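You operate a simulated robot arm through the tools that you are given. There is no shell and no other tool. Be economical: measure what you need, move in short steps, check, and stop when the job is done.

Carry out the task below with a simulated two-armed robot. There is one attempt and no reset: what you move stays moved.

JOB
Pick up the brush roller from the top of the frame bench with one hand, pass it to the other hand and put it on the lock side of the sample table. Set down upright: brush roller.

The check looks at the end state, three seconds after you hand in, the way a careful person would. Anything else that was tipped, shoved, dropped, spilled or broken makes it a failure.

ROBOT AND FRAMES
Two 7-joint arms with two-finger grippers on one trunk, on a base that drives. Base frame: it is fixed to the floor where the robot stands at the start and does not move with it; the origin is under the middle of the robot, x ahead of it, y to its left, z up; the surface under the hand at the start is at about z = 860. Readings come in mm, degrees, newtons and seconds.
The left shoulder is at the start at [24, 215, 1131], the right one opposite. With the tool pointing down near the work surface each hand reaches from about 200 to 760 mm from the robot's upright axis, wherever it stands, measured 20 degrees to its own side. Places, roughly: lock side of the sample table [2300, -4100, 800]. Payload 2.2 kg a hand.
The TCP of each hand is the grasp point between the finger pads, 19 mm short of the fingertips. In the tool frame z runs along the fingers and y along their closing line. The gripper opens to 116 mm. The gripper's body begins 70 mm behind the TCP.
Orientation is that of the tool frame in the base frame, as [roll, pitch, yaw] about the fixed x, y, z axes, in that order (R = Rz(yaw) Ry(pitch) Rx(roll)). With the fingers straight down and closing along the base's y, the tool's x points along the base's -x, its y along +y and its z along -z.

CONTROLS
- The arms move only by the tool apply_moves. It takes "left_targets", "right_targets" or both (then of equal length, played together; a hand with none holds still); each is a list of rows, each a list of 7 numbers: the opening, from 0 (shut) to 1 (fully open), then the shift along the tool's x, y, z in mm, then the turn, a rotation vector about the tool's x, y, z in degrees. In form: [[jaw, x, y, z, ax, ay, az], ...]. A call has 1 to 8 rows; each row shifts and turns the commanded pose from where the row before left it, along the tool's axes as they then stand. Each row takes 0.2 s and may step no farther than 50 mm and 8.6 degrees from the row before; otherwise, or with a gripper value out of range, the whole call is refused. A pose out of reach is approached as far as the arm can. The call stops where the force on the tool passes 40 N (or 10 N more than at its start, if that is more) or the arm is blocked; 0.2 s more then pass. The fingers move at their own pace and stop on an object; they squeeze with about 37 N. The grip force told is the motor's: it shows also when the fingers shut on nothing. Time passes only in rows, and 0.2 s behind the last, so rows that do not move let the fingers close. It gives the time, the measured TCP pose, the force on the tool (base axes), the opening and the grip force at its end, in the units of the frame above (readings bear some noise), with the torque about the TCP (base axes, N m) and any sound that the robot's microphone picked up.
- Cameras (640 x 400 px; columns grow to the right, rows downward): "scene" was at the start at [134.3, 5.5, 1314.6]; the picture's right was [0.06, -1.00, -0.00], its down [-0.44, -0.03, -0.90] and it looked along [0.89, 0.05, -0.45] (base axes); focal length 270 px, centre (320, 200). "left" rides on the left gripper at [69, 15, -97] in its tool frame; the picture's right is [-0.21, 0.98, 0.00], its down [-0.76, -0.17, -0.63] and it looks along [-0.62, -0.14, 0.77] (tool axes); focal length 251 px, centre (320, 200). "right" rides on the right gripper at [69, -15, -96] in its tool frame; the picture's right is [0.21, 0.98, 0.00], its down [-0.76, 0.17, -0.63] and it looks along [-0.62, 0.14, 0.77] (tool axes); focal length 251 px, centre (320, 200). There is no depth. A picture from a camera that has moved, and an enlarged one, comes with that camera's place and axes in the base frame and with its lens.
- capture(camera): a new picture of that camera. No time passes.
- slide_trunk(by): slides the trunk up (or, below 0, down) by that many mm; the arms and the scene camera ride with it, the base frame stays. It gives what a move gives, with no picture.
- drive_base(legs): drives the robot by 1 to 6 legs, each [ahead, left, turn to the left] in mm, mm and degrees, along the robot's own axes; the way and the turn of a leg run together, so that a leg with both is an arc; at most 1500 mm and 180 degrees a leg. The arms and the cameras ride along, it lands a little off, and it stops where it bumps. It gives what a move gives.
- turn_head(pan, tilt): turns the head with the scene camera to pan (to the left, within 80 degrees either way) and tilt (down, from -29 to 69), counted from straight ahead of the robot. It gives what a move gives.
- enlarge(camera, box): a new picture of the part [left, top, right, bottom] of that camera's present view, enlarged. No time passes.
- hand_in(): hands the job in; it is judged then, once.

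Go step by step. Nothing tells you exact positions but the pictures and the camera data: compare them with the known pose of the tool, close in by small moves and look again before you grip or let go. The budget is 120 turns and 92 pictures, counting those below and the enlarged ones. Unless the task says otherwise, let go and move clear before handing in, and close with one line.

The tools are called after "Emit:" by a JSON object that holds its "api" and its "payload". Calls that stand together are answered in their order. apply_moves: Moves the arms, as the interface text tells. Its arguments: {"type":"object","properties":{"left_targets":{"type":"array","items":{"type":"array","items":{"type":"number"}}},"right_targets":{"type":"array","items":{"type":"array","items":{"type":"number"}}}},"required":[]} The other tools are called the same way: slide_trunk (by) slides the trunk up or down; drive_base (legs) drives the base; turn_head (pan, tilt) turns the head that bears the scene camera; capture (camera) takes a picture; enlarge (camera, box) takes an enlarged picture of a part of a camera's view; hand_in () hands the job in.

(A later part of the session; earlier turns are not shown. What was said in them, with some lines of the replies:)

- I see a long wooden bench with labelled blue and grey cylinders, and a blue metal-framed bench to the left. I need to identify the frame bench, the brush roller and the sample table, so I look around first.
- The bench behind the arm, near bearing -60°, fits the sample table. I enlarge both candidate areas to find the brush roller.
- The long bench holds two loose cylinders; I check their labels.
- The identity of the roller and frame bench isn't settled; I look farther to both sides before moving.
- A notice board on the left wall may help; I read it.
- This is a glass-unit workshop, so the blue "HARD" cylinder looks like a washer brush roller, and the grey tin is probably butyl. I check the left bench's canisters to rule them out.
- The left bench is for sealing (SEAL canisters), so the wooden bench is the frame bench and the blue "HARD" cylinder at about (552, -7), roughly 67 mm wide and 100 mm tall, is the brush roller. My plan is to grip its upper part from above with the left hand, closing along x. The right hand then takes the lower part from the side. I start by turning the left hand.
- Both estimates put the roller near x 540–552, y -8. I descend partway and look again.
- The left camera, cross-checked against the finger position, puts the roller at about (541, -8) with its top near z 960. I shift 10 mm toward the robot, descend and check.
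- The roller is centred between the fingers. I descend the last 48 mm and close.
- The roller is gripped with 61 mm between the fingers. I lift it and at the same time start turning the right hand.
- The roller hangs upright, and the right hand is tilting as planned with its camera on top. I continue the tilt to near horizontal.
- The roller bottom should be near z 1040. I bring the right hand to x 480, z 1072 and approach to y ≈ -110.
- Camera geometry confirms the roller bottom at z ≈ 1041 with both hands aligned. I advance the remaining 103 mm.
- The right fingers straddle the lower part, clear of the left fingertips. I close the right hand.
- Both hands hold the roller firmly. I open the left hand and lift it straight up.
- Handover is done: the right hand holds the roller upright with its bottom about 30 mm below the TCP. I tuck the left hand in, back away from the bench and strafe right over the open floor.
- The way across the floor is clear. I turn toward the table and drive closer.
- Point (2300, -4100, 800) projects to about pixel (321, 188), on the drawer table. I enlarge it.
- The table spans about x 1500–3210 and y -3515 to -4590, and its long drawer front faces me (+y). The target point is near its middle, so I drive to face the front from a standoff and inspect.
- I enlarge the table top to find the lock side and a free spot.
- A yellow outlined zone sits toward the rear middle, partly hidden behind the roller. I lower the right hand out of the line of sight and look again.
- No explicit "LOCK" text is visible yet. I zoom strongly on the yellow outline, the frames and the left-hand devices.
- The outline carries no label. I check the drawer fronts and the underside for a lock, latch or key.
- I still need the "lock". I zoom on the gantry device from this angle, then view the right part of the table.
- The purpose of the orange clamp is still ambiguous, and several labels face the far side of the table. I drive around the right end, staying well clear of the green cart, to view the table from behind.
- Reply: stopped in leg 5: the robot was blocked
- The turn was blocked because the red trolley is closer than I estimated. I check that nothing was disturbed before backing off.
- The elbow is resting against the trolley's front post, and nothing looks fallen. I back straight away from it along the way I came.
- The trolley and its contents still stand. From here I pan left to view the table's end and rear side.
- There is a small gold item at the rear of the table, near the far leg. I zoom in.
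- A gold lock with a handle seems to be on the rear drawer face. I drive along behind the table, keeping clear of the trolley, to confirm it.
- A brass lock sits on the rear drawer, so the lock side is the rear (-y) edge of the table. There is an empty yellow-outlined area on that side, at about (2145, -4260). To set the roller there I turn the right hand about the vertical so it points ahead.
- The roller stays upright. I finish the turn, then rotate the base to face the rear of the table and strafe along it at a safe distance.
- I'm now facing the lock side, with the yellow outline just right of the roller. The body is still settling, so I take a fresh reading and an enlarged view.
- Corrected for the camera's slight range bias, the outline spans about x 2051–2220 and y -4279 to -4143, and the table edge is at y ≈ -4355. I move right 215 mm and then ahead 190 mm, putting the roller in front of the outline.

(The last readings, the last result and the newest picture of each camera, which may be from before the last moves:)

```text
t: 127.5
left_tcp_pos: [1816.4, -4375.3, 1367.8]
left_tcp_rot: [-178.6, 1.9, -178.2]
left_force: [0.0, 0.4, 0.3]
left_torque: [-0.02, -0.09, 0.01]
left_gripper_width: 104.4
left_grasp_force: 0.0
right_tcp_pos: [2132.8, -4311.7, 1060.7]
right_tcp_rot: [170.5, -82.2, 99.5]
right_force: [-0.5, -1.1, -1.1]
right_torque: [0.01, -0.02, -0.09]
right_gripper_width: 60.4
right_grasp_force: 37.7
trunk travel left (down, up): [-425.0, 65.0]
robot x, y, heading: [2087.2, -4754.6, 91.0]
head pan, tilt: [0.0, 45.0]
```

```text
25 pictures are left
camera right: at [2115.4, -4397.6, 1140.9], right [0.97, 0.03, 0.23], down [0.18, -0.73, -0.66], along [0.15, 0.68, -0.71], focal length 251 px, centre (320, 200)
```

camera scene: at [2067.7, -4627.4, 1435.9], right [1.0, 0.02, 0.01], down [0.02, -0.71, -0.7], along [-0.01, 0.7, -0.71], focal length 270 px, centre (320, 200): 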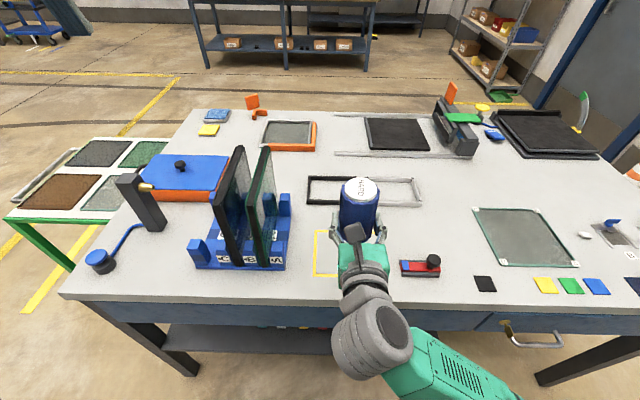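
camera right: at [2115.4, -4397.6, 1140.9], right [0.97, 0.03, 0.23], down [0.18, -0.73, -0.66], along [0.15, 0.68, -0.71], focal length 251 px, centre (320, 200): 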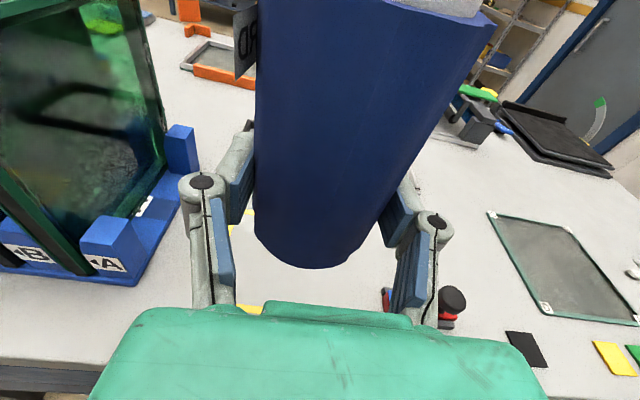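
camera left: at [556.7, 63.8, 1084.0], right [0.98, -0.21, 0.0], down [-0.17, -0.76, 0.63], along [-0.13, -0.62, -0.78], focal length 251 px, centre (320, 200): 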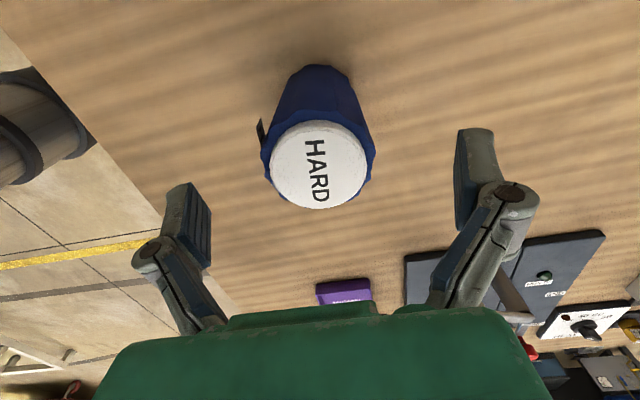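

The roller is above the outline area. I move the hand 97 mm forward and descend partway.

Emit:
{"api": "apply_moves", "payload": {"right_targets": [[0.3, 6.8, 0, 48, 0, 0, 0], [0.3, 6.8, 0, 48, 0, 0, 0], [0.3, -37, 0, 5.2, 0, 0, 0], [0.3, -37, 0, 5.2, 0, 0, 0], [0.3, -37, 0, 5.2, 0, 0, 0], [0.3, -37, 0, 5.2, 0, 0, 0], [0.3, 0, 0, 0, 0, 0, 0]]}}

Emit:
{"api": "enlarge", "payload": {"camera": "scene", "box": [220, 150, 480, 350]}}

Emit:
{"api": "capture", "payload": {"camera": "right"}}

```text
t: 129.1
left_tcp_pos: [1860.5, -4375.5, 1373.6]
left_tcp_rot: [-178.3, 0.2, -178.3]
left_force: [0.8, 0.3, 0.5]
left_torque: [0.02, 0.04, -0.01]
left_gripper_width: 104.7
left_grasp_force: 0.1
right_tcp_pos: [2169.4, -4209.5, 910.6]
right_tcp_rot: [-179.3, -82.2, 89.3]
right_force: [1.3, 0.4, -1.6]
right_torque: [0.02, -0.02, 0.06]
right_gripper_width: 60.4
right_grasp_force: 36.9
trunk travel left (down, up): [-425.0, 65.0]
robot x, y, heading: [2096.1, -4750.0, 91.2]
head pan, tilt: [0.0, 45.0]
```

```text
2.00 times, centred on (350, 250) of scene
camera zoom: at [2120.4, -4626.0, 1435.7], right [1.0, 0.02, -0.02], down [0.0, -0.71, -0.7], along [-0.03, 0.7, -0.71], focal length 541 px, centre (260, 100)
```

zoom: 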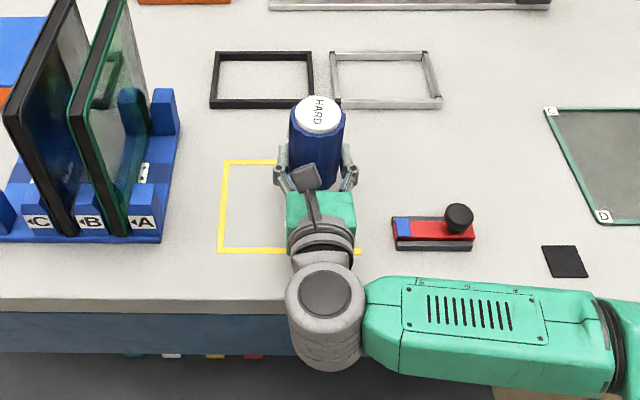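

```text
23 pictures are left
camera right: at [2154.4, -4297.0, 991.5], right [0.98, 0.03, 0.21], down [0.16, -0.73, -0.67], along [0.14, 0.68, -0.72], focal length 251 px, centre (320, 200)
```

right: 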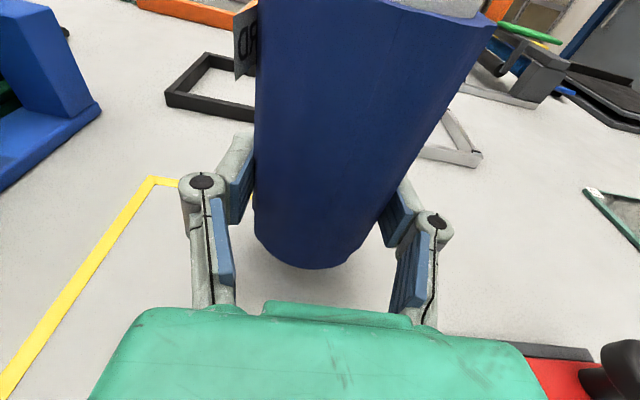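

The roller is above the outline, but the forearm runs low behind the table edge. I check its height against the edge before going lower.

Emit:
{"api": "turn_head", "payload": {"pan": -35, "tilt": 50}}

Emit:
{"api": "capture", "payload": {"camera": "scene"}}

Emit:
{"api": "capture", "payload": {"camera": "left"}}

```text
t: 130.1
left_tcp_pos: [1827.5, -4375.9, 1367.1]
left_tcp_rot: [-178.2, 1.6, -178.1]
left_force: [-0.7, 0.8, -0.5]
left_torque: [-0.04, -0.07, -0.02]
left_gripper_width: 104.4
left_grasp_force: 0.0
right_tcp_pos: [2143.4, -4210.7, 913.8]
right_tcp_rot: [172.9, -82.3, 97.1]
right_force: [-1.1, 0.4, -1.8]
right_torque: [-0.01, 0.0, -0.08]
right_gripper_width: 60.4
right_grasp_force: 37.3
trunk travel left (down, up): [-425.0, 65.0]
robot x, y, heading: [2089.5, -4753.7, 91.5]
head pan, tilt: [-35.0, 50.0]
```

```text
22 pictures are left
camera scene: at [2130.5, -4643.7, 1429.1], right [0.83, -0.56, 0.0], down [-0.42, -0.64, -0.64], along [0.36, 0.53, -0.77], focal length 270 px, centre (320, 200)
```

scene: 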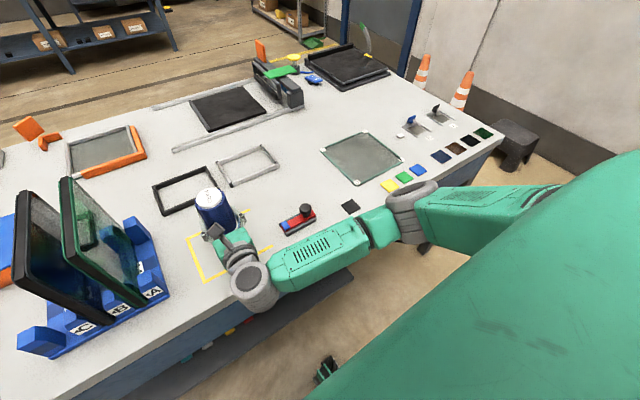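

```text
21 pictures are left
camera left: at [1756.0, -4359.6, 1460.6], right [0.18, 0.98, -0.02], down [0.74, -0.12, 0.66], along [0.64, -0.14, -0.75], focal length 251 px, centre (320, 200)
```

left: 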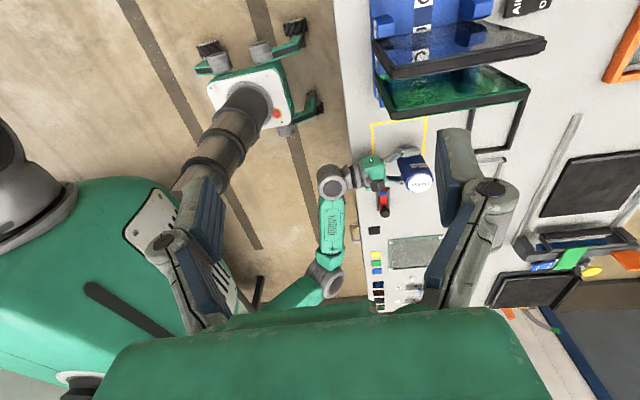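

The wrist joint sits just behind the table edge. I pull back 30 mm for clearance, which stays inside the outline, and let the body settle.

Emit:
{"api": "apply_moves", "payload": {"right_targets": [[0.3, -2, 0, -15, 0, 0, 0], [0.3, -2, 0, -15, 0, 0, 0], [0.3, 0, 0, 0, 0, 0, 0], [0.3, 0, 0, 0, 0, 0, 0], [0.3, 0, 0, 0, 0, 0, 0], [0.3, 0, 0, 0, 0, 0, 0], [0.3, 0, 0, 0, 0, 0, 0], [0.3, 0, 0, 0, 0, 0, 0]]}}

Emit:
{"api": "apply_moves", "payload": {"right_targets": [[0.3, 0, 0, 0, 0, 0, 0], [0.3, 0, 0, 0, 0, 0, 0], [0.3, 0, 0, 0, 0, 0, 0], [0.3, 0, 0, 0, 0, 0, 0], [0.3, 0, 0, 0, 0, 0, 0], [0.3, 0, 0, 0, 0, 0, 0]]}}

```text
t: 131.9
left_tcp_pos: [1820.3, -4376.1, 1366.1]
left_tcp_rot: [-178.1, 1.8, -178.1]
left_force: [-1.1, -0.9, 0.6]
left_torque: [-0.05, -0.11, 0.03]
left_gripper_width: 104.2
left_grasp_force: 0.0
right_tcp_pos: [2137.7, -4244.7, 912.5]
right_tcp_rot: [171.1, -82.2, 98.7]
right_force: [-1.3, 0.0, -1.8]
right_torque: [-0.02, 0.05, -0.09]
right_gripper_width: 60.2
right_grasp_force: 36.4
trunk travel left (down, up): [-425.0, 65.0]
robot x, y, heading: [2086.3, -4750.2, 91.3]
head pan, tilt: [-35.0, 50.0]
```

```text
t: 133.5
left_tcp_pos: [1894.2, -4377.8, 1378.2]
left_tcp_rot: [-178.6, -1.1, -178.6]
left_force: [0.3, 1.2, 0.1]
left_torque: [0.0, 0.04, -0.01]
left_gripper_width: 104.3
left_grasp_force: 0.0
right_tcp_pos: [2195.7, -4246.1, 908.6]
right_tcp_rot: [-174.9, -82.3, 84.4]
right_force: [0.5, -0.7, -1.5]
right_torque: [0.0, 0.02, 0.05]
right_gripper_width: 60.5
right_grasp_force: 36.9
trunk travel left (down, up): [-425.0, 65.0]
robot x, y, heading: [2103.6, -4750.8, 91.1]
head pan, tilt: [-35.0, 50.0]
stopped in row 6 (right hand): the arm was blocked; the commanded pose is now the measured one
```

The body is rocking sideways with the trunk raised, which is unsafe for placing. I raise the hand, lower the trunk by the same amount to stiffen the stance, and let it settle.

Emit:
{"api": "apply_moves", "payload": {"right_targets": [[0.3, 30, 0, -4.2, 0, 0, 0], [0.3, 37, 0, -5.2, 0, 0, 0], [0.3, 37, 0, -5.2, 0, 0, 0], [0.3, 37, 0, -5.2, 0, 0, 0]]}}

Emit:
{"api": "slide_trunk", "payload": {"by": -150}}

Emit:
{"api": "apply_moves", "payload": {"right_targets": [[0.3, 0, 0, 0, 0, 0, 0], [0.3, 0, 0, 0, 0, 0, 0], [0.3, 0, 0, 0, 0, 0, 0], [0.3, 0, 0, 0, 0, 0, 0]]}}

Emit:
{"api": "apply_moves", "payload": {"right_targets": [[0.3, 0, 0, 0, 0, 0, 0], [0.3, 0, 0, 0, 0, 0, 0], [0.3, 0, 0, 0, 0, 0, 0], [0.3, 0, 0, 0, 0, 0, 0]]}}

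Emit:
{"api": "capture", "payload": {"camera": "scene"}}

```text
t: 134.5
left_tcp_pos: [1865.5, -4376.1, 1371.8]
left_tcp_rot: [-178.3, 0.2, -178.4]
left_force: [-0.5, -0.3, -0.7]
left_torque: [-0.01, -0.04, 0.02]
left_gripper_width: 104.5
left_grasp_force: 0.0
right_tcp_pos: [2176.8, -4248.5, 1054.6]
right_tcp_rot: [177.9, -82.3, 91.7]
right_force: [0.0, 0.8, -2.6]
right_torque: [-0.03, 0.04, 0.0]
right_gripper_width: 60.2
right_grasp_force: 37.1
trunk travel left (down, up): [-425.0, 65.0]
robot x, y, heading: [2103.5, -4751.3, 91.2]
head pan, tilt: [-35.0, 50.0]
```

```text
t: 136.2
left_tcp_pos: [1859.1, -4377.5, 1221.3]
left_tcp_rot: [-178.5, 0.5, -178.4]
left_force: [-1.2, 0.4, 0.0]
left_torque: [-0.01, -0.05, 0.0]
left_gripper_width: 104.3
left_grasp_force: 0.1
right_tcp_pos: [2170.9, -4247.8, 905.3]
right_tcp_rot: [176.6, -82.4, 93.0]
right_force: [0.1, -0.6, -1.7]
right_torque: [0.02, -0.02, 0.0]
right_gripper_width: 60.6
right_grasp_force: 37.4
trunk travel left (down, up): [-275.0, 215.0]
robot x, y, heading: [2100.9, -4754.1, 91.4]
head pan, tilt: [-35.0, 50.0]
```

```text
t: 137.4
left_tcp_pos: [1852.8, -4381.9, 1224.0]
left_tcp_rot: [-178.8, 0.7, -178.3]
left_force: [0.3, -1.1, 0.4]
left_torque: [0.02, 0.01, -0.02]
left_gripper_width: 104.2
left_grasp_force: 0.1
right_tcp_pos: [2163.4, -4250.6, 907.0]
right_tcp_rot: [177.5, -82.6, 92.3]
right_force: [-0.1, -0.4, -2.1]
right_torque: [-0.04, -0.02, 0.0]
right_gripper_width: 60.4
right_grasp_force: 37.2
trunk travel left (down, up): [-275.0, 215.0]
robot x, y, heading: [2097.2, -4752.1, 91.4]
head pan, tilt: [-35.0, 50.0]
stopped in row 4 (right hand): the arm was blocked; the commanded pose is now the measured one
```

```text
t: 138.4
left_tcp_pos: [1884.1, -4381.2, 1227.7]
left_tcp_rot: [-178.7, -0.8, -178.4]
left_force: [1.0, 0.3, -0.1]
left_torque: [-0.04, 0.11, -0.01]
left_gripper_width: 104.5
left_grasp_force: 0.2
right_tcp_pos: [2188.2, -4250.9, 905.2]
right_tcp_rot: [-174.9, -82.4, 84.5]
right_force: [1.3, 0.0, -1.9]
right_torque: [0.01, 0.0, 0.11]
right_gripper_width: 60.3
right_grasp_force: 36.9
trunk travel left (down, up): [-275.0, 215.0]
robot x, y, heading: [2099.8, -4753.7, 91.3]
head pan, tilt: [-35.0, 50.0]
```

```text
20 pictures are left
camera scene: at [2154.4, -4644.7, 1278.7], right [0.83, -0.56, -0.01], down [-0.43, -0.64, -0.64], along [0.35, 0.53, -0.77], focal length 270 px, centre (320, 200)
```

scene: 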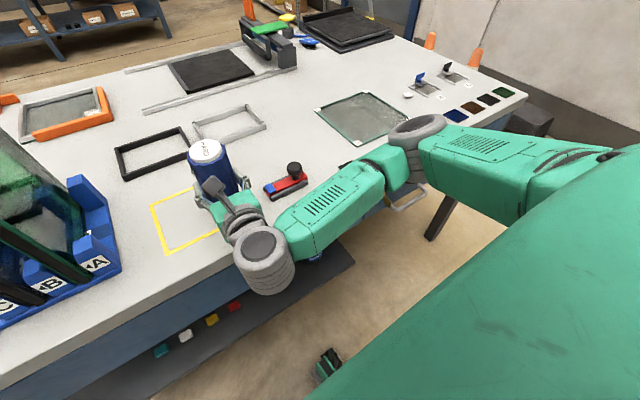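

The rocking is smaller but still present. I wait longer and sample it.

Emit:
{"api": "apply_moves", "payload": {"left_targets": [[0.9, 0, 0, 0, 0, 0, 0], [0.9, 0, 0, 0, 0, 0, 0], [0.9, 0, 0, 0, 0, 0, 0]]}}

Emit:
{"api": "apply_moves", "payload": {"left_targets": [[0.9, 0, 0, 0, 0, 0, 0], [0.9, 0, 0, 0, 0, 0, 0], [0.9, 0, 0, 0, 0, 0, 0], [0.9, 0, 0, 0, 0, 0, 0], [0.9, 0, 0, 0, 0, 0, 0], [0.9, 0, 0, 0, 0, 0, 0], [0.9, 0, 0, 0, 0, 0, 0], [0.9, 0, 0, 0, 0, 0, 0]]}}

Emit:
{"api": "apply_moves", "payload": {"left_targets": [[0.9, 0, 0, 0, 0, 0, 0], [0.9, 0, 0, 0, 0, 0, 0], [0.9, 0, 0, 0, 0, 0, 0], [0.9, 0, 0, 0, 0, 0, 0], [0.9, 0, 0, 0, 0, 0, 0], [0.9, 0, 0, 0, 0, 0, 0]]}}

Emit:
{"api": "apply_moves", "payload": {"left_targets": [[0.9, 0, 0, 0, 0, 0, 0]]}}

Emit:
{"api": "apply_moves", "payload": {"left_targets": [[0.9, 0, 0, 0, 0, 0, 0]]}}

Emit:
{"api": "apply_moves", "payload": {"left_targets": [[0.9, 0, 0, 0, 0, 0, 0]]}}

```text
t: 139.2
left_tcp_pos: [1878.1, -4382.2, 1228.5]
left_tcp_rot: [-178.8, -0.5, -178.4]
left_force: [1.1, -0.5, 0.4]
left_torque: [-0.02, 0.07, -0.06]
left_gripper_width: 104.6
left_grasp_force: 0.1
right_tcp_pos: [2183.8, -4250.1, 906.7]
right_tcp_rot: [-176.4, -82.4, 85.9]
right_force: [1.4, 0.7, -1.8]
right_torque: [-0.01, 0.02, 0.1]
right_gripper_width: 60.5
right_grasp_force: 37.3
trunk travel left (down, up): [-275.0, 215.0]
robot x, y, heading: [2099.3, -4755.7, 91.0]
head pan, tilt: [-35.0, 50.0]
```

```text
t: 141.2
left_tcp_pos: [1863.8, -4380.4, 1220.1]
left_tcp_rot: [-178.0, 0.3, -178.3]
left_force: [0.5, -0.6, -0.1]
left_torque: [-0.02, -0.06, 0.0]
left_gripper_width: 104.3
left_grasp_force: 0.0
right_tcp_pos: [2174.5, -4251.5, 908.0]
right_tcp_rot: [178.6, -82.6, 91.0]
right_force: [0.0, -0.2, -1.3]
right_torque: [0.02, 0.01, -0.01]
right_gripper_width: 60.4
right_grasp_force: 37.3
trunk travel left (down, up): [-275.0, 215.0]
robot x, y, heading: [2097.4, -4751.5, 91.0]
head pan, tilt: [-35.0, 50.0]
stopped in row 8 (left hand): the arm was blocked; the commanded pose is now the measured one
```

```text
t: 142.7
left_tcp_pos: [1878.3, -4382.4, 1224.0]
left_tcp_rot: [-178.4, -0.3, -178.5]
left_force: [0.4, 0.3, 0.5]
left_torque: [-0.02, 0.01, -0.02]
left_gripper_width: 104.3
left_grasp_force: 0.1
right_tcp_pos: [2186.6, -4252.3, 908.4]
right_tcp_rot: [-177.9, -82.6, 87.5]
right_force: [0.9, -0.1, -2.2]
right_torque: [-0.02, -0.02, 0.04]
right_gripper_width: 60.0
right_grasp_force: 37.6
trunk travel left (down, up): [-275.0, 215.0]
robot x, y, heading: [2103.1, -4751.9, 91.2]
head pan, tilt: [-35.0, 50.0]
```

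```text
t: 143.1
left_tcp_pos: [1853.0, -4381.7, 1219.7]
left_tcp_rot: [-178.0, 0.6, -178.2]
left_force: [-0.7, -0.5, 0.2]
left_torque: [0.0, -0.06, 0.0]
left_gripper_width: 104.4
left_grasp_force: 0.0
right_tcp_pos: [2164.1, -4252.0, 909.7]
right_tcp_rot: [175.8, -82.7, 93.9]
right_force: [-1.2, -0.5, -1.6]
right_torque: [-0.02, 0.02, -0.07]
right_gripper_width: 60.4
right_grasp_force: 37.0
trunk travel left (down, up): [-275.0, 215.0]
robot x, y, heading: [2100.3, -4751.9, 91.1]
head pan, tilt: [-35.0, 50.0]
```

```text
t: 143.4
left_tcp_pos: [1873.8, -4383.7, 1224.3]
left_tcp_rot: [-178.3, -0.3, -178.4]
left_force: [0.3, -0.1, 0.4]
left_torque: [0.01, 0.06, 0.0]
left_gripper_width: 104.5
left_grasp_force: 0.1
right_tcp_pos: [2181.9, -4252.4, 906.7]
right_tcp_rot: [-179.0, -82.6, 88.7]
right_force: [0.9, -0.4, -2.3]
right_torque: [0.01, 0.05, 0.06]
right_gripper_width: 60.3
right_grasp_force: 37.2
trunk travel left (down, up): [-275.0, 215.0]
robot x, y, heading: [2102.5, -4753.4, 90.8]
head pan, tilt: [-35.0, 50.0]
```

```text
t: 143.8
left_tcp_pos: [1858.0, -4383.1, 1221.1]
left_tcp_rot: [-178.0, 0.5, -178.4]
left_force: [-0.7, -0.1, -0.6]
left_torque: [0.01, -0.06, -0.01]
left_gripper_width: 104.5
left_grasp_force: 0.1
right_tcp_pos: [2167.6, -4253.0, 906.9]
right_tcp_rot: [177.3, -82.6, 92.5]
right_force: [-1.4, 0.0, -1.6]
right_torque: [0.0, -0.02, -0.05]
right_gripper_width: 60.4
right_grasp_force: 37.1
trunk travel left (down, up): [-275.0, 215.0]
robot x, y, heading: [2100.6, -4755.4, 91.3]
head pan, tilt: [-35.0, 50.0]
```

The rocking is decaying, now about ±9 mm with a 0.75 s period. I wait some more.

Emit:
{"api": "apply_moves", "payload": {"left_targets": [[0.9, 0, 0, 0, 0, 0, 0], [0.9, 0, 0, 0, 0, 0, 0], [0.9, 0, 0, 0, 0, 0, 0], [0.9, 0, 0, 0, 0, 0, 0], [0.9, 0, 0, 0, 0, 0, 0], [0.9, 0, 0, 0, 0, 0, 0], [0.9, 0, 0, 0, 0, 0, 0], [0.9, 0, 0, 0, 0, 0, 0]]}}

Emit:
{"api": "apply_moves", "payload": {"left_targets": [[0.9, 0, 0, 0, 0, 0, 0], [0.9, 0, 0, 0, 0, 0, 0], [0.9, 0, 0, 0, 0, 0, 0], [0.9, 0, 0, 0, 0, 0, 0], [0.9, 0, 0, 0, 0, 0, 0], [0.9, 0, 0, 0, 0, 0, 0], [0.9, 0, 0, 0, 0, 0, 0], [0.9, 0, 0, 0, 0, 0, 0]]}}

Emit:
{"api": "apply_moves", "payload": {"left_targets": [[0.9, 0, 0, 0, 0, 0, 0], [0.9, 0, 0, 0, 0, 0, 0], [0.9, 0, 0, 0, 0, 0, 0], [0.9, 0, 0, 0, 0, 0, 0], [0.9, 0, 0, 0, 0, 0, 0], [0.9, 0, 0, 0, 0, 0, 0], [0.9, 0, 0, 0, 0, 0, 0], [0.9, 0, 0, 0, 0, 0, 0]]}}

Emit:
{"api": "apply_moves", "payload": {"left_targets": [[0.9, 0, 0, 0, 0, 0, 0]]}}

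Emit:
{"api": "apply_moves", "payload": {"left_targets": [[0.9, 0, 0, 0, 0, 0, 0]]}}

```text
t: 145.7
left_tcp_pos: [1857.0, -4383.9, 1220.4]
left_tcp_rot: [-178.1, 0.4, -178.4]
left_force: [-1.0, -0.8, 0.1]
left_torque: [-0.01, 0.02, 0.02]
left_gripper_width: 104.0
left_grasp_force: 0.1
right_tcp_pos: [2168.9, -4253.0, 907.4]
right_tcp_rot: [176.5, -82.6, 93.1]
right_force: [-0.5, 0.0, -1.4]
right_torque: [-0.01, 0.03, 0.01]
right_gripper_width: 60.2
right_grasp_force: 36.5
trunk travel left (down, up): [-275.0, 215.0]
robot x, y, heading: [2102.2, -4750.4, 90.9]
head pan, tilt: [-35.0, 50.0]
```

```text
t: 147.4
left_tcp_pos: [1861.0, -4383.2, 1221.4]
left_tcp_rot: [-178.1, 0.4, -178.3]
left_force: [-0.2, -0.7, -0.2]
left_torque: [0.01, -0.03, -0.01]
left_gripper_width: 104.2
left_grasp_force: 0.1
right_tcp_pos: [2172.2, -4252.5, 907.2]
right_tcp_rot: [177.7, -82.7, 92.0]
right_force: [0.0, 0.2, -2.1]
right_torque: [-0.03, 0.01, -0.02]
right_gripper_width: 60.2
right_grasp_force: 36.7
trunk travel left (down, up): [-275.0, 215.0]
robot x, y, heading: [2099.2, -4751.4, 91.1]
head pan, tilt: [-35.0, 50.0]
```

```text
t: 149.2
left_tcp_pos: [1863.7, -4382.7, 1222.7]
left_tcp_rot: [-178.1, 0.3, -178.3]
left_force: [0.0, 0.4, 0.0]
left_torque: [0.01, 0.01, -0.02]
left_gripper_width: 104.5
left_grasp_force: 0.0
right_tcp_pos: [2174.4, -4253.0, 908.1]
right_tcp_rot: [178.5, -82.6, 91.3]
right_force: [0.9, -0.6, -1.4]
right_torque: [-0.01, 0.0, 0.01]
right_gripper_width: 60.2
right_grasp_force: 37.1
trunk travel left (down, up): [-275.0, 215.0]
robot x, y, heading: [2100.7, -4752.4, 91.0]
head pan, tilt: [-35.0, 50.0]
```

```text
t: 149.7
left_tcp_pos: [1864.2, -4382.7, 1221.9]
left_tcp_rot: [-178.2, 0.4, -178.3]
left_force: [0.6, 0.1, 0.1]
left_torque: [-0.01, 0.0, 0.01]
left_gripper_width: 104.5
left_grasp_force: 0.0
right_tcp_pos: [2173.4, -4252.9, 908.3]
right_tcp_rot: [178.5, -82.5, 91.3]
right_force: [1.1, -0.1, -2.6]
right_torque: [0.02, 0.01, 0.04]
right_gripper_width: 60.4
right_grasp_force: 36.7
trunk travel left (down, up): [-275.0, 215.0]
robot x, y, heading: [2100.1, -4755.4, 91.5]
head pan, tilt: [-35.0, 50.0]
```

```text
t: 150.1
left_tcp_pos: [1863.8, -4383.5, 1222.1]
left_tcp_rot: [-178.1, 0.3, -178.3]
left_force: [-0.6, -0.9, -0.7]
left_torque: [0.01, -0.01, 0.02]
left_gripper_width: 104.3
left_grasp_force: 0.0
right_tcp_pos: [2175.1, -4251.8, 909.2]
right_tcp_rot: [178.5, -82.6, 91.2]
right_force: [0.3, 0.3, -2.2]
right_torque: [0.01, 0.02, 0.03]
right_gripper_width: 60.2
right_grasp_force: 37.2
trunk travel left (down, up): [-275.0, 215.0]
robot x, y, heading: [2100.7, -4754.9, 91.4]
head pan, tilt: [-35.0, 50.0]
```

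It has settled: TCP (2175, -4252, 908) and upright within 0.5°. I ease 30 mm away from the red stamp, descend gently and look.

Emit:
{"api": "apply_moves", "payload": {"right_targets": [[0.3, -8, -8, 1, 0, 0, 0], [0.3, -8, -8, 1, 0, 0, 0], [0.3, -8, -7, 1, 0, 0, 0], [0.3, -8, -7, 1, 0, 0, 0], [0.3, -8, 0, 1, 0, 0, 0], [0.3, 0, 0, 0, 0, 0, 0], [0.3, 0, 0, 0, 0, 0, 0], [0.3, 0, 0, 0, 0, 0, 0]]}}

Emit:
{"api": "enlarge", "payload": {"camera": "scene", "box": [120, 110, 440, 310]}}

Emit:
{"api": "capture", "payload": {"camera": "right"}}

```text
t: 151.3
left_tcp_pos: [1865.3, -4385.1, 1221.4]
left_tcp_rot: [-178.3, 0.3, -178.3]
left_force: [-0.2, 0.1, -0.6]
left_torque: [-0.05, 0.04, 0.0]
left_gripper_width: 104.6
left_grasp_force: 0.0
right_tcp_pos: [2144.4, -4252.5, 878.3]
right_tcp_rot: [-176.0, -83.8, 85.9]
right_force: [4.4, -11.9, 18.5]
right_torque: [-2.19, -0.51, 0.18]
right_gripper_width: 60.3
right_grasp_force: 36.5
trunk travel left (down, up): [-275.0, 215.0]
robot x, y, heading: [2101.1, -4752.0, 91.1]
head pan, tilt: [-35.0, 50.0]
stopped in row 6 (right hand): the force on the tool passed its limit at 46 N (the readings are from after the stop); the commanded pose is now the measured one
```

```text
2.00 times, centred on (280, 210) of scene
camera zoom: at [2142.0, -4646.6, 1279.5], right [0.83, -0.56, 0.0], down [-0.43, -0.64, -0.64], along [0.36, 0.53, -0.77], focal length 541 px, centre (400, 180)
```

zoom: 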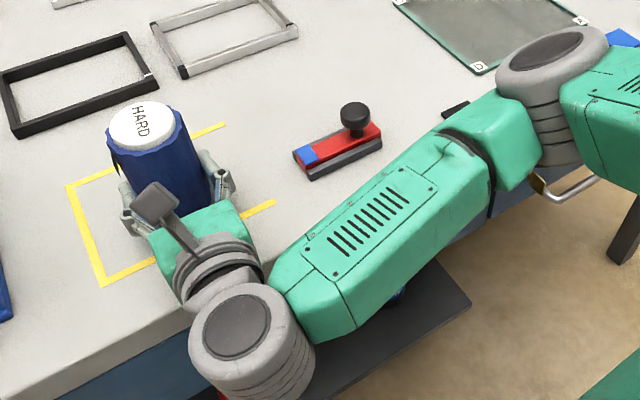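

```text
18 pictures are left
camera right: at [2129.5, -4341.7, 956.3], right [0.98, 0.02, 0.21], down [0.16, -0.71, -0.68], along [0.13, 0.7, -0.7], focal length 251 px, centre (320, 200)
```

right: 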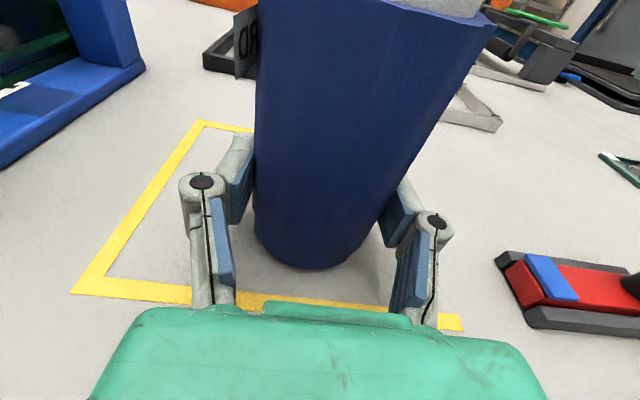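

The roller touched down at TCP z 878. Triangulating the outline from both cameras gives a table top of about z 848, which matches the roller's bottom. I lift 4 mm, take out the 1.6° tilt from the contact, and settle.

Emit:
{"api": "apply_moves", "payload": {"right_targets": [[0.3, 4, 0, -0.5, 0, -1.64, -0.51], [0.3, 0, 0, 0, 0, 0, 0], [0.3, 0, 0, 0, 0, 0, 0], [0.3, 0, 0, 0, 0, 0, 0], [0.3, 0, 0, 0, 0, 0, 0], [0.3, 0, 0, 0, 0, 0, 0], [0.3, 0, 0, 0, 0, 0, 0]]}}

Emit:
{"api": "apply_moves", "payload": {"right_targets": [[0.3, 0, 0, 0, 0, 0, 0], [0.3, 0, 0, 0, 0, 0, 0], [0.3, 0, 0, 0, 0, 0, 0]]}}

```text
t: 152.9
left_tcp_pos: [1864.6, -4384.1, 1219.5]
left_tcp_rot: [-177.9, 0.2, -178.4]
left_force: [0.5, -0.4, -1.2]
left_torque: [-0.01, 0.01, 0.02]
left_gripper_width: 104.5
left_grasp_force: 0.0
right_tcp_pos: [2144.8, -4252.5, 880.6]
right_tcp_rot: [178.1, -81.9, 91.6]
right_force: [0.1, 0.0, -1.8]
right_torque: [0.01, 0.0, -0.02]
right_gripper_width: 60.5
right_grasp_force: 36.9
trunk travel left (down, up): [-275.0, 215.0]
robot x, y, heading: [2102.0, -4750.8, 91.2]
head pan, tilt: [-35.0, 50.0]
```

```text
t: 153.7
left_tcp_pos: [1864.6, -4384.1, 1219.9]
left_tcp_rot: [-177.9, 0.3, -178.3]
left_force: [-0.2, -0.4, 1.2]
left_torque: [0.01, 0.0, 0.01]
left_gripper_width: 104.6
left_grasp_force: 0.1
right_tcp_pos: [2143.5, -4251.1, 881.4]
right_tcp_rot: [178.0, -81.8, 91.6]
right_force: [0.4, 0.3, -2.3]
right_torque: [0.0, -0.03, -0.04]
right_gripper_width: 60.4
right_grasp_force: 37.0
trunk travel left (down, up): [-275.0, 215.0]
robot x, y, heading: [2103.1, -4750.3, 91.5]
head pan, tilt: [-35.0, 50.0]
```

The roller is free and upright. I lower it by 1 mm steps until the force shows contact.

Emit:
{"api": "apply_moves", "payload": {"right_targets": [[0.3, -1, 0, 0.1, 0, 0, 0], [0.3, -1, 0, 0.1, 0, 0, 0], [0.3, 0, 0, 0, 0, 0, 0]]}}

Emit:
{"api": "enlarge", "payload": {"camera": "scene", "box": [140, 140, 260, 260]}}

```text
t: 154.5
left_tcp_pos: [1864.3, -4383.9, 1220.0]
left_tcp_rot: [-177.9, 0.3, -178.3]
left_force: [-0.9, -0.2, -0.1]
left_torque: [0.01, 0.0, -0.01]
left_gripper_width: 104.5
left_grasp_force: 0.0
right_tcp_pos: [2143.8, -4252.5, 878.7]
right_tcp_rot: [178.0, -81.9, 91.7]
right_force: [-1.2, 0.5, -1.8]
right_torque: [0.0, 0.05, 0.04]
right_gripper_width: 60.5
right_grasp_force: 36.8
trunk travel left (down, up): [-275.0, 215.0]
robot x, y, heading: [2100.1, -4753.8, 91.2]
head pan, tilt: [-35.0, 50.0]
```

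```text
3.33 times, centred on (200, 200) of scene
camera zoom: at [2140.8, -4644.2, 1279.2], right [0.83, -0.56, 0.0], down [-0.43, -0.64, -0.64], along [0.36, 0.53, -0.77], focal length 901 px, centre (720, 200)
```

zoom: 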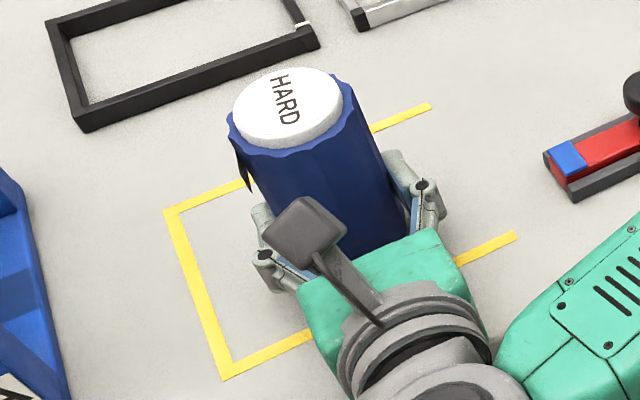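

Still no contact; I continue down gently.

Emit:
{"api": "apply_moves", "payload": {"right_targets": [[0.3, -1, 0, 0.1, 0, 0, 0], [0.3, -1, 0, 0.1, 0, 0, 0], [0.3, 0, 0, 0, 0, 0, 0]]}}

Emit:
{"api": "apply_moves", "payload": {"right_targets": [[0.3, -1, 0, 0.1, 0, 0, 0], [0.3, 0, 0, 0, 0, 0, 0]]}}

```text
t: 155.3
left_tcp_pos: [1864.4, -4383.3, 1220.7]
left_tcp_rot: [-177.9, 0.3, -178.4]
left_force: [0.0, 0.3, 0.5]
left_torque: [0.0, 0.0, 0.01]
left_gripper_width: 104.5
left_grasp_force: 0.0
right_tcp_pos: [2144.4, -4253.1, 876.3]
right_tcp_rot: [178.2, -81.9, 91.5]
right_force: [-0.3, -0.3, -2.1]
right_torque: [-0.03, -0.01, 0.0]
right_gripper_width: 60.4
right_grasp_force: 37.5
trunk travel left (down, up): [-275.0, 215.0]
robot x, y, heading: [2100.5, -4747.7, 91.3]
head pan, tilt: [-35.0, 50.0]
```

```text
t: 155.9
left_tcp_pos: [1864.0, -4384.4, 1221.2]
left_tcp_rot: [-177.9, 0.4, -178.2]
left_force: [-0.2, 0.3, 0.6]
left_torque: [0.0, 0.0, -0.01]
left_gripper_width: 104.1
left_grasp_force: 0.0
right_tcp_pos: [2145.0, -4252.3, 875.1]
right_tcp_rot: [178.3, -82.0, 91.6]
right_force: [-0.2, -0.3, 0.8]
right_torque: [-0.23, 0.07, -0.04]
right_gripper_width: 60.3
right_grasp_force: 37.1
trunk travel left (down, up): [-275.0, 215.0]
robot x, y, heading: [2104.5, -4749.8, 91.2]
head pan, tilt: [-35.0, 50.0]
```

Contact is starting, but the torque suggests it is behind the roller, possibly under the gripper body. I check with side views before pressing or releasing.

Emit:
{"api": "capture", "payload": {"camera": "left"}}

Emit:
{"api": "enlarge", "payload": {"camera": "right", "box": [180, 150, 480, 340]}}

```text
16 pictures are left
camera left: at [1795.3, -4367.3, 1315.0], right [0.19, 0.98, -0.03], down [0.76, -0.12, 0.64], along [0.63, -0.15, -0.77], focal length 251 px, centre (320, 200)
```

left: 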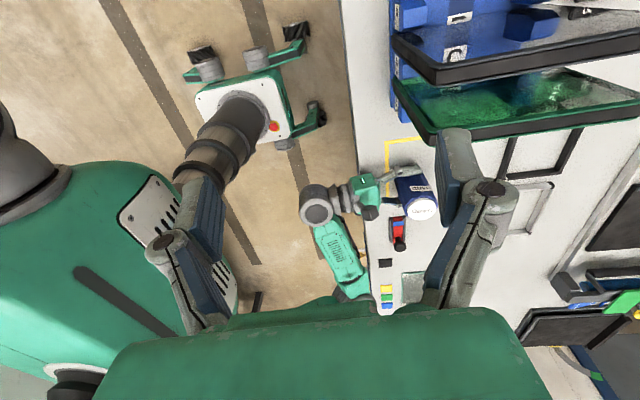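

```text
2.11 times, centred on (330, 245) of right
camera zoom: at [2128.1, -4339.2, 956.1], right [0.98, 0.03, 0.22], down [0.17, -0.73, -0.66], along [0.14, 0.68, -0.72], focal length 529 px, centre (299, 105)
```

zoom: 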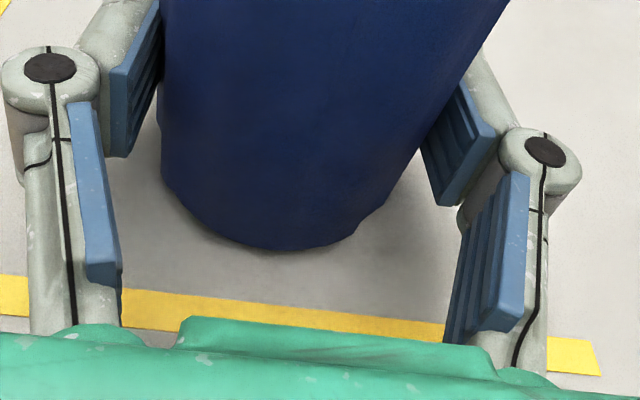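

The contact shadow hugs the roller's base, so it looks down or nearly so. I lower 1 mm more and compare force and torque.

Emit:
{"api": "apply_moves", "payload": {"right_targets": [[0.3, -1, 0, 0.1, 0, 0, 0], [0.3, 0, 0, 0, 0, 0, 0], [0.3, 0, 0, 0, 0, 0, 0]]}}

```text
t: 156.7
left_tcp_pos: [1863.2, -4385.2, 1220.6]
left_tcp_rot: [-178.0, 0.3, -178.3]
left_force: [0.6, 0.0, 0.4]
left_torque: [0.0, -0.02, -0.01]
left_gripper_width: 104.8
left_grasp_force: 0.1
right_tcp_pos: [2144.0, -4252.4, 876.1]
right_tcp_rot: [178.5, -82.0, 91.2]
right_force: [-0.3, -1.0, 12.0]
right_torque: [-1.21, 0.24, 0.0]
right_gripper_width: 60.2
right_grasp_force: 37.3
trunk travel left (down, up): [-275.0, 215.0]
robot x, y, heading: [2099.7, -4749.5, 91.0]
head pan, tilt: [-35.0, 50.0]
```

The contact lies about 86 mm behind the TCP, so the gripper housing touches the table while the roller's base is at most a few mm above it. I unload the housing by 1 mm, then open the fingers slowly so the roller slides down upright.

Emit:
{"api": "apply_moves", "payload": {"right_targets": [[0.3, 1.2, 0, 0, 0, 0, 0], [0.3, 0, 0, 0, 0, 0, 0], [0.5, 0, 0, 0, 0, 0, 0], [0.53, 0, 0, 0, 0, 0, 0], [0.545, 0, 0, 0, 0, 0, 0], [0.56, 0, 0, 0, 0, 0, 0], [0.58, 0, 0, 0, 0, 0, 0], [0.6, 0, 0, 0, 0, 0, 0]]}}

Emit:
{"api": "enlarge", "payload": {"camera": "right", "box": [180, 150, 480, 340]}}

Emit:
{"api": "enlarge", "payload": {"camera": "scene", "box": [140, 140, 260, 260]}}

```text
t: 158.5
left_tcp_pos: [1864.8, -4384.3, 1219.8]
left_tcp_rot: [-177.9, 0.3, -178.4]
left_force: [0.2, 0.4, -0.3]
left_torque: [-0.01, 0.01, 0.01]
left_gripper_width: 104.5
left_grasp_force: 0.1
right_tcp_pos: [2144.5, -4252.6, 875.0]
right_tcp_rot: [177.8, -81.9, 91.9]
right_force: [-2.1, -0.9, 2.0]
right_torque: [-0.19, 0.07, -0.16]
right_gripper_width: 69.7
right_grasp_force: 0.0
trunk travel left (down, up): [-275.0, 215.0]
robot x, y, heading: [2102.1, -4753.1, 91.0]
head pan, tilt: [-35.0, 50.0]
```

```text
2.11 times, centred on (330, 245) of right
camera zoom: at [2128.0, -4339.1, 956.1], right [0.98, 0.03, 0.22], down [0.17, -0.73, -0.66], along [0.14, 0.68, -0.72], focal length 529 px, centre (299, 105)
```

zoom: 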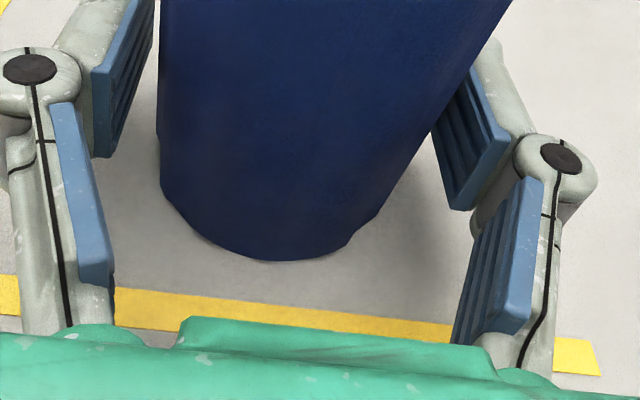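

```text
3.33 times, centred on (200, 200) of scene
camera zoom: at [2140.4, -4644.7, 1279.3], right [0.83, -0.56, 0.0], down [-0.43, -0.64, -0.64], along [0.36, 0.53, -0.77], focal length 901 px, centre (720, 200)
```

zoom: 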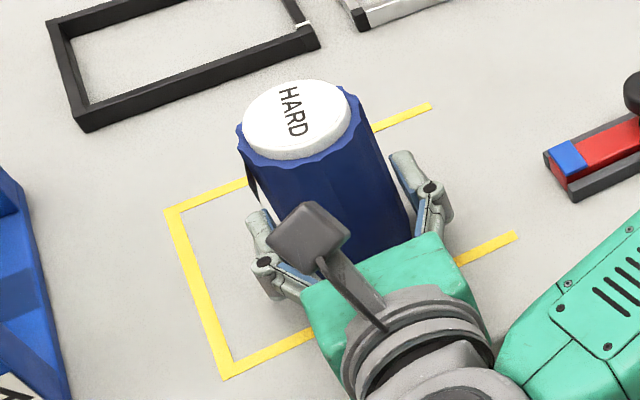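

The roller now stands freely in the outline, upright. I open wider and withdraw gently along the tool axis.

Emit:
{"api": "apply_moves", "payload": {"right_targets": [[0.7, 0, 0, 0, 0, 0, 0], [0.8, 0, 0, 0, 0, 0, 0], [0.88, 0, 0, 0, 0, 0, 0], [0.88, 1, 0, -5, 0, 0, 0], [0.88, 1, 0, -12, 0, 0, 0], [0.88, 1, 0, -18, 0, 0, 0], [0.88, 1, 0, -20, 0, 0, 0], [0.88, 1, 0, -20, 0, 0, 0]]}}

Emit:
{"api": "capture", "payload": {"camera": "right"}}

```text
t: 160.3
left_tcp_pos: [1864.9, -4383.6, 1220.5]
left_tcp_rot: [-178.1, 0.3, -178.3]
left_force: [0.5, 0.6, 0.8]
left_torque: [0.0, -0.03, 0.0]
left_gripper_width: 104.3
left_grasp_force: 0.1
right_tcp_pos: [2142.7, -4325.2, 890.3]
right_tcp_rot: [178.2, -82.0, 91.6]
right_force: [0.0, 0.5, 0.0]
right_torque: [-0.02, 0.0, -0.02]
right_gripper_width: 101.8
right_grasp_force: 0.0
trunk travel left (down, up): [-275.0, 215.0]
robot x, y, heading: [2099.1, -4751.0, 91.1]
head pan, tilt: [-35.0, 50.0]
```

```text
12 pictures are left
camera right: at [2127.2, -4412.3, 970.9], right [0.98, 0.03, 0.22], down [0.17, -0.73, -0.66], along [0.14, 0.68, -0.72], focal length 251 px, centre (320, 200)
```

right: 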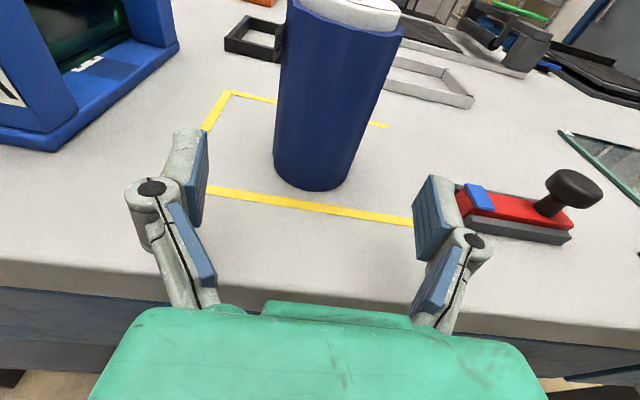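

The roller stands upright inside the outline and the fingers are clear. I raise and retract the hand further, then take a final look.

Emit:
{"api": "apply_moves", "payload": {"right_targets": [[0.88, 20, 0, -10, 0, 0, 0], [0.88, 30, 0, -20, 0, 0, 0], [0.88, 35, 0, -25, 0, 0, 0], [0.88, 35, 0, -25, 0, 0, 0], [0.88, 20, 0, -15, 0, 0, 0], [0.88, 0, 0, 0, 0, 0, 0]]}}

Emit:
{"api": "turn_head", "payload": {"pan": 0, "tilt": 35}}

Emit:
{"api": "capture", "payload": {"camera": "scene"}}

Emit:
{"api": "capture", "payload": {"camera": "right"}}

```text
t: 161.7
left_tcp_pos: [1864.6, -4383.4, 1221.5]
left_tcp_rot: [-178.1, 0.3, -178.4]
left_force: [0.0, -0.2, 0.0]
left_torque: [0.02, -0.01, -0.01]
left_gripper_width: 104.5
left_grasp_force: 0.1
right_tcp_pos: [2143.3, -4399.3, 1041.1]
right_tcp_rot: [178.1, -81.9, 91.6]
right_force: [-0.5, -0.3, 0.1]
right_torque: [0.01, -0.02, 0.01]
right_gripper_width: 102.1
right_grasp_force: 0.2
trunk travel left (down, up): [-275.0, 215.0]
robot x, y, heading: [2098.9, -4752.6, 91.2]
head pan, tilt: [-35.0, 50.0]
```

```text
t: 162.7
left_tcp_pos: [1863.4, -4384.1, 1220.9]
left_tcp_rot: [-178.0, 0.3, -178.3]
left_force: [-1.2, 0.0, -0.4]
left_torque: [0.01, -0.01, 0.02]
left_gripper_width: 104.5
left_grasp_force: 0.0
right_tcp_pos: [2142.5, -4398.8, 1040.5]
right_tcp_rot: [178.0, -82.0, 91.8]
right_force: [0.3, -0.5, -0.2]
right_torque: [-0.01, -0.02, 0.0]
right_gripper_width: 102.3
right_grasp_force: 0.1
trunk travel left (down, up): [-275.0, 215.0]
robot x, y, heading: [2098.4, -4749.1, 91.4]
head pan, tilt: [0.0, 35.0]
```

```text
11 pictures are left
camera scene: at [2095.5, -4621.2, 1300.9], right [1.0, 0.02, 0.0], down [0.01, -0.58, -0.82], along [-0.02, 0.82, -0.58], focal length 270 px, centre (320, 200)
```

scene: 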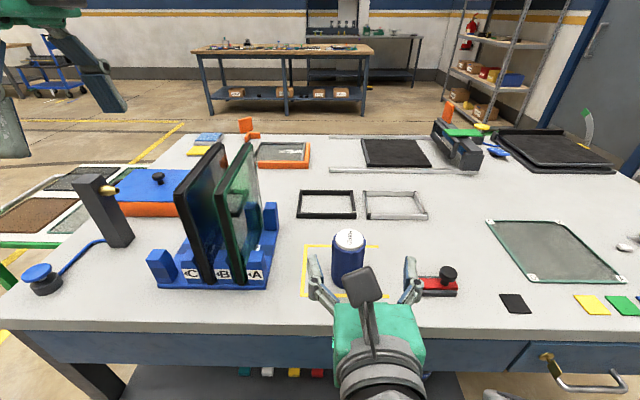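

```text
10 pictures are left
camera right: at [2127.0, -4485.3, 1121.7], right [0.98, 0.03, 0.22], down [0.17, -0.73, -0.66], along [0.14, 0.68, -0.72], focal length 251 px, centre (320, 200)
```

right: 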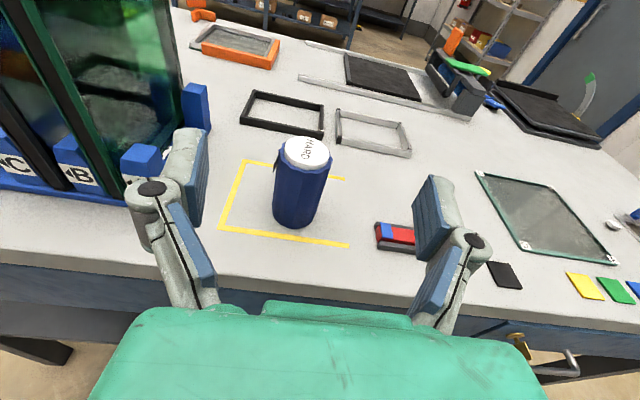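

The roller stands upright and free inside the outline on the lock side. Everything else on the table looks undisturbed and both hands are clear, so I hand in.

Emit:
{"api": "hand_in", "payload": {}}

```text
The job is handed in.
```

The brush roller was picked up with the left hand, passed to the right, and now stands upright on the lock side of the sample table. On the way around, my elbow touched the red trolley; nothing on it appeared to move.
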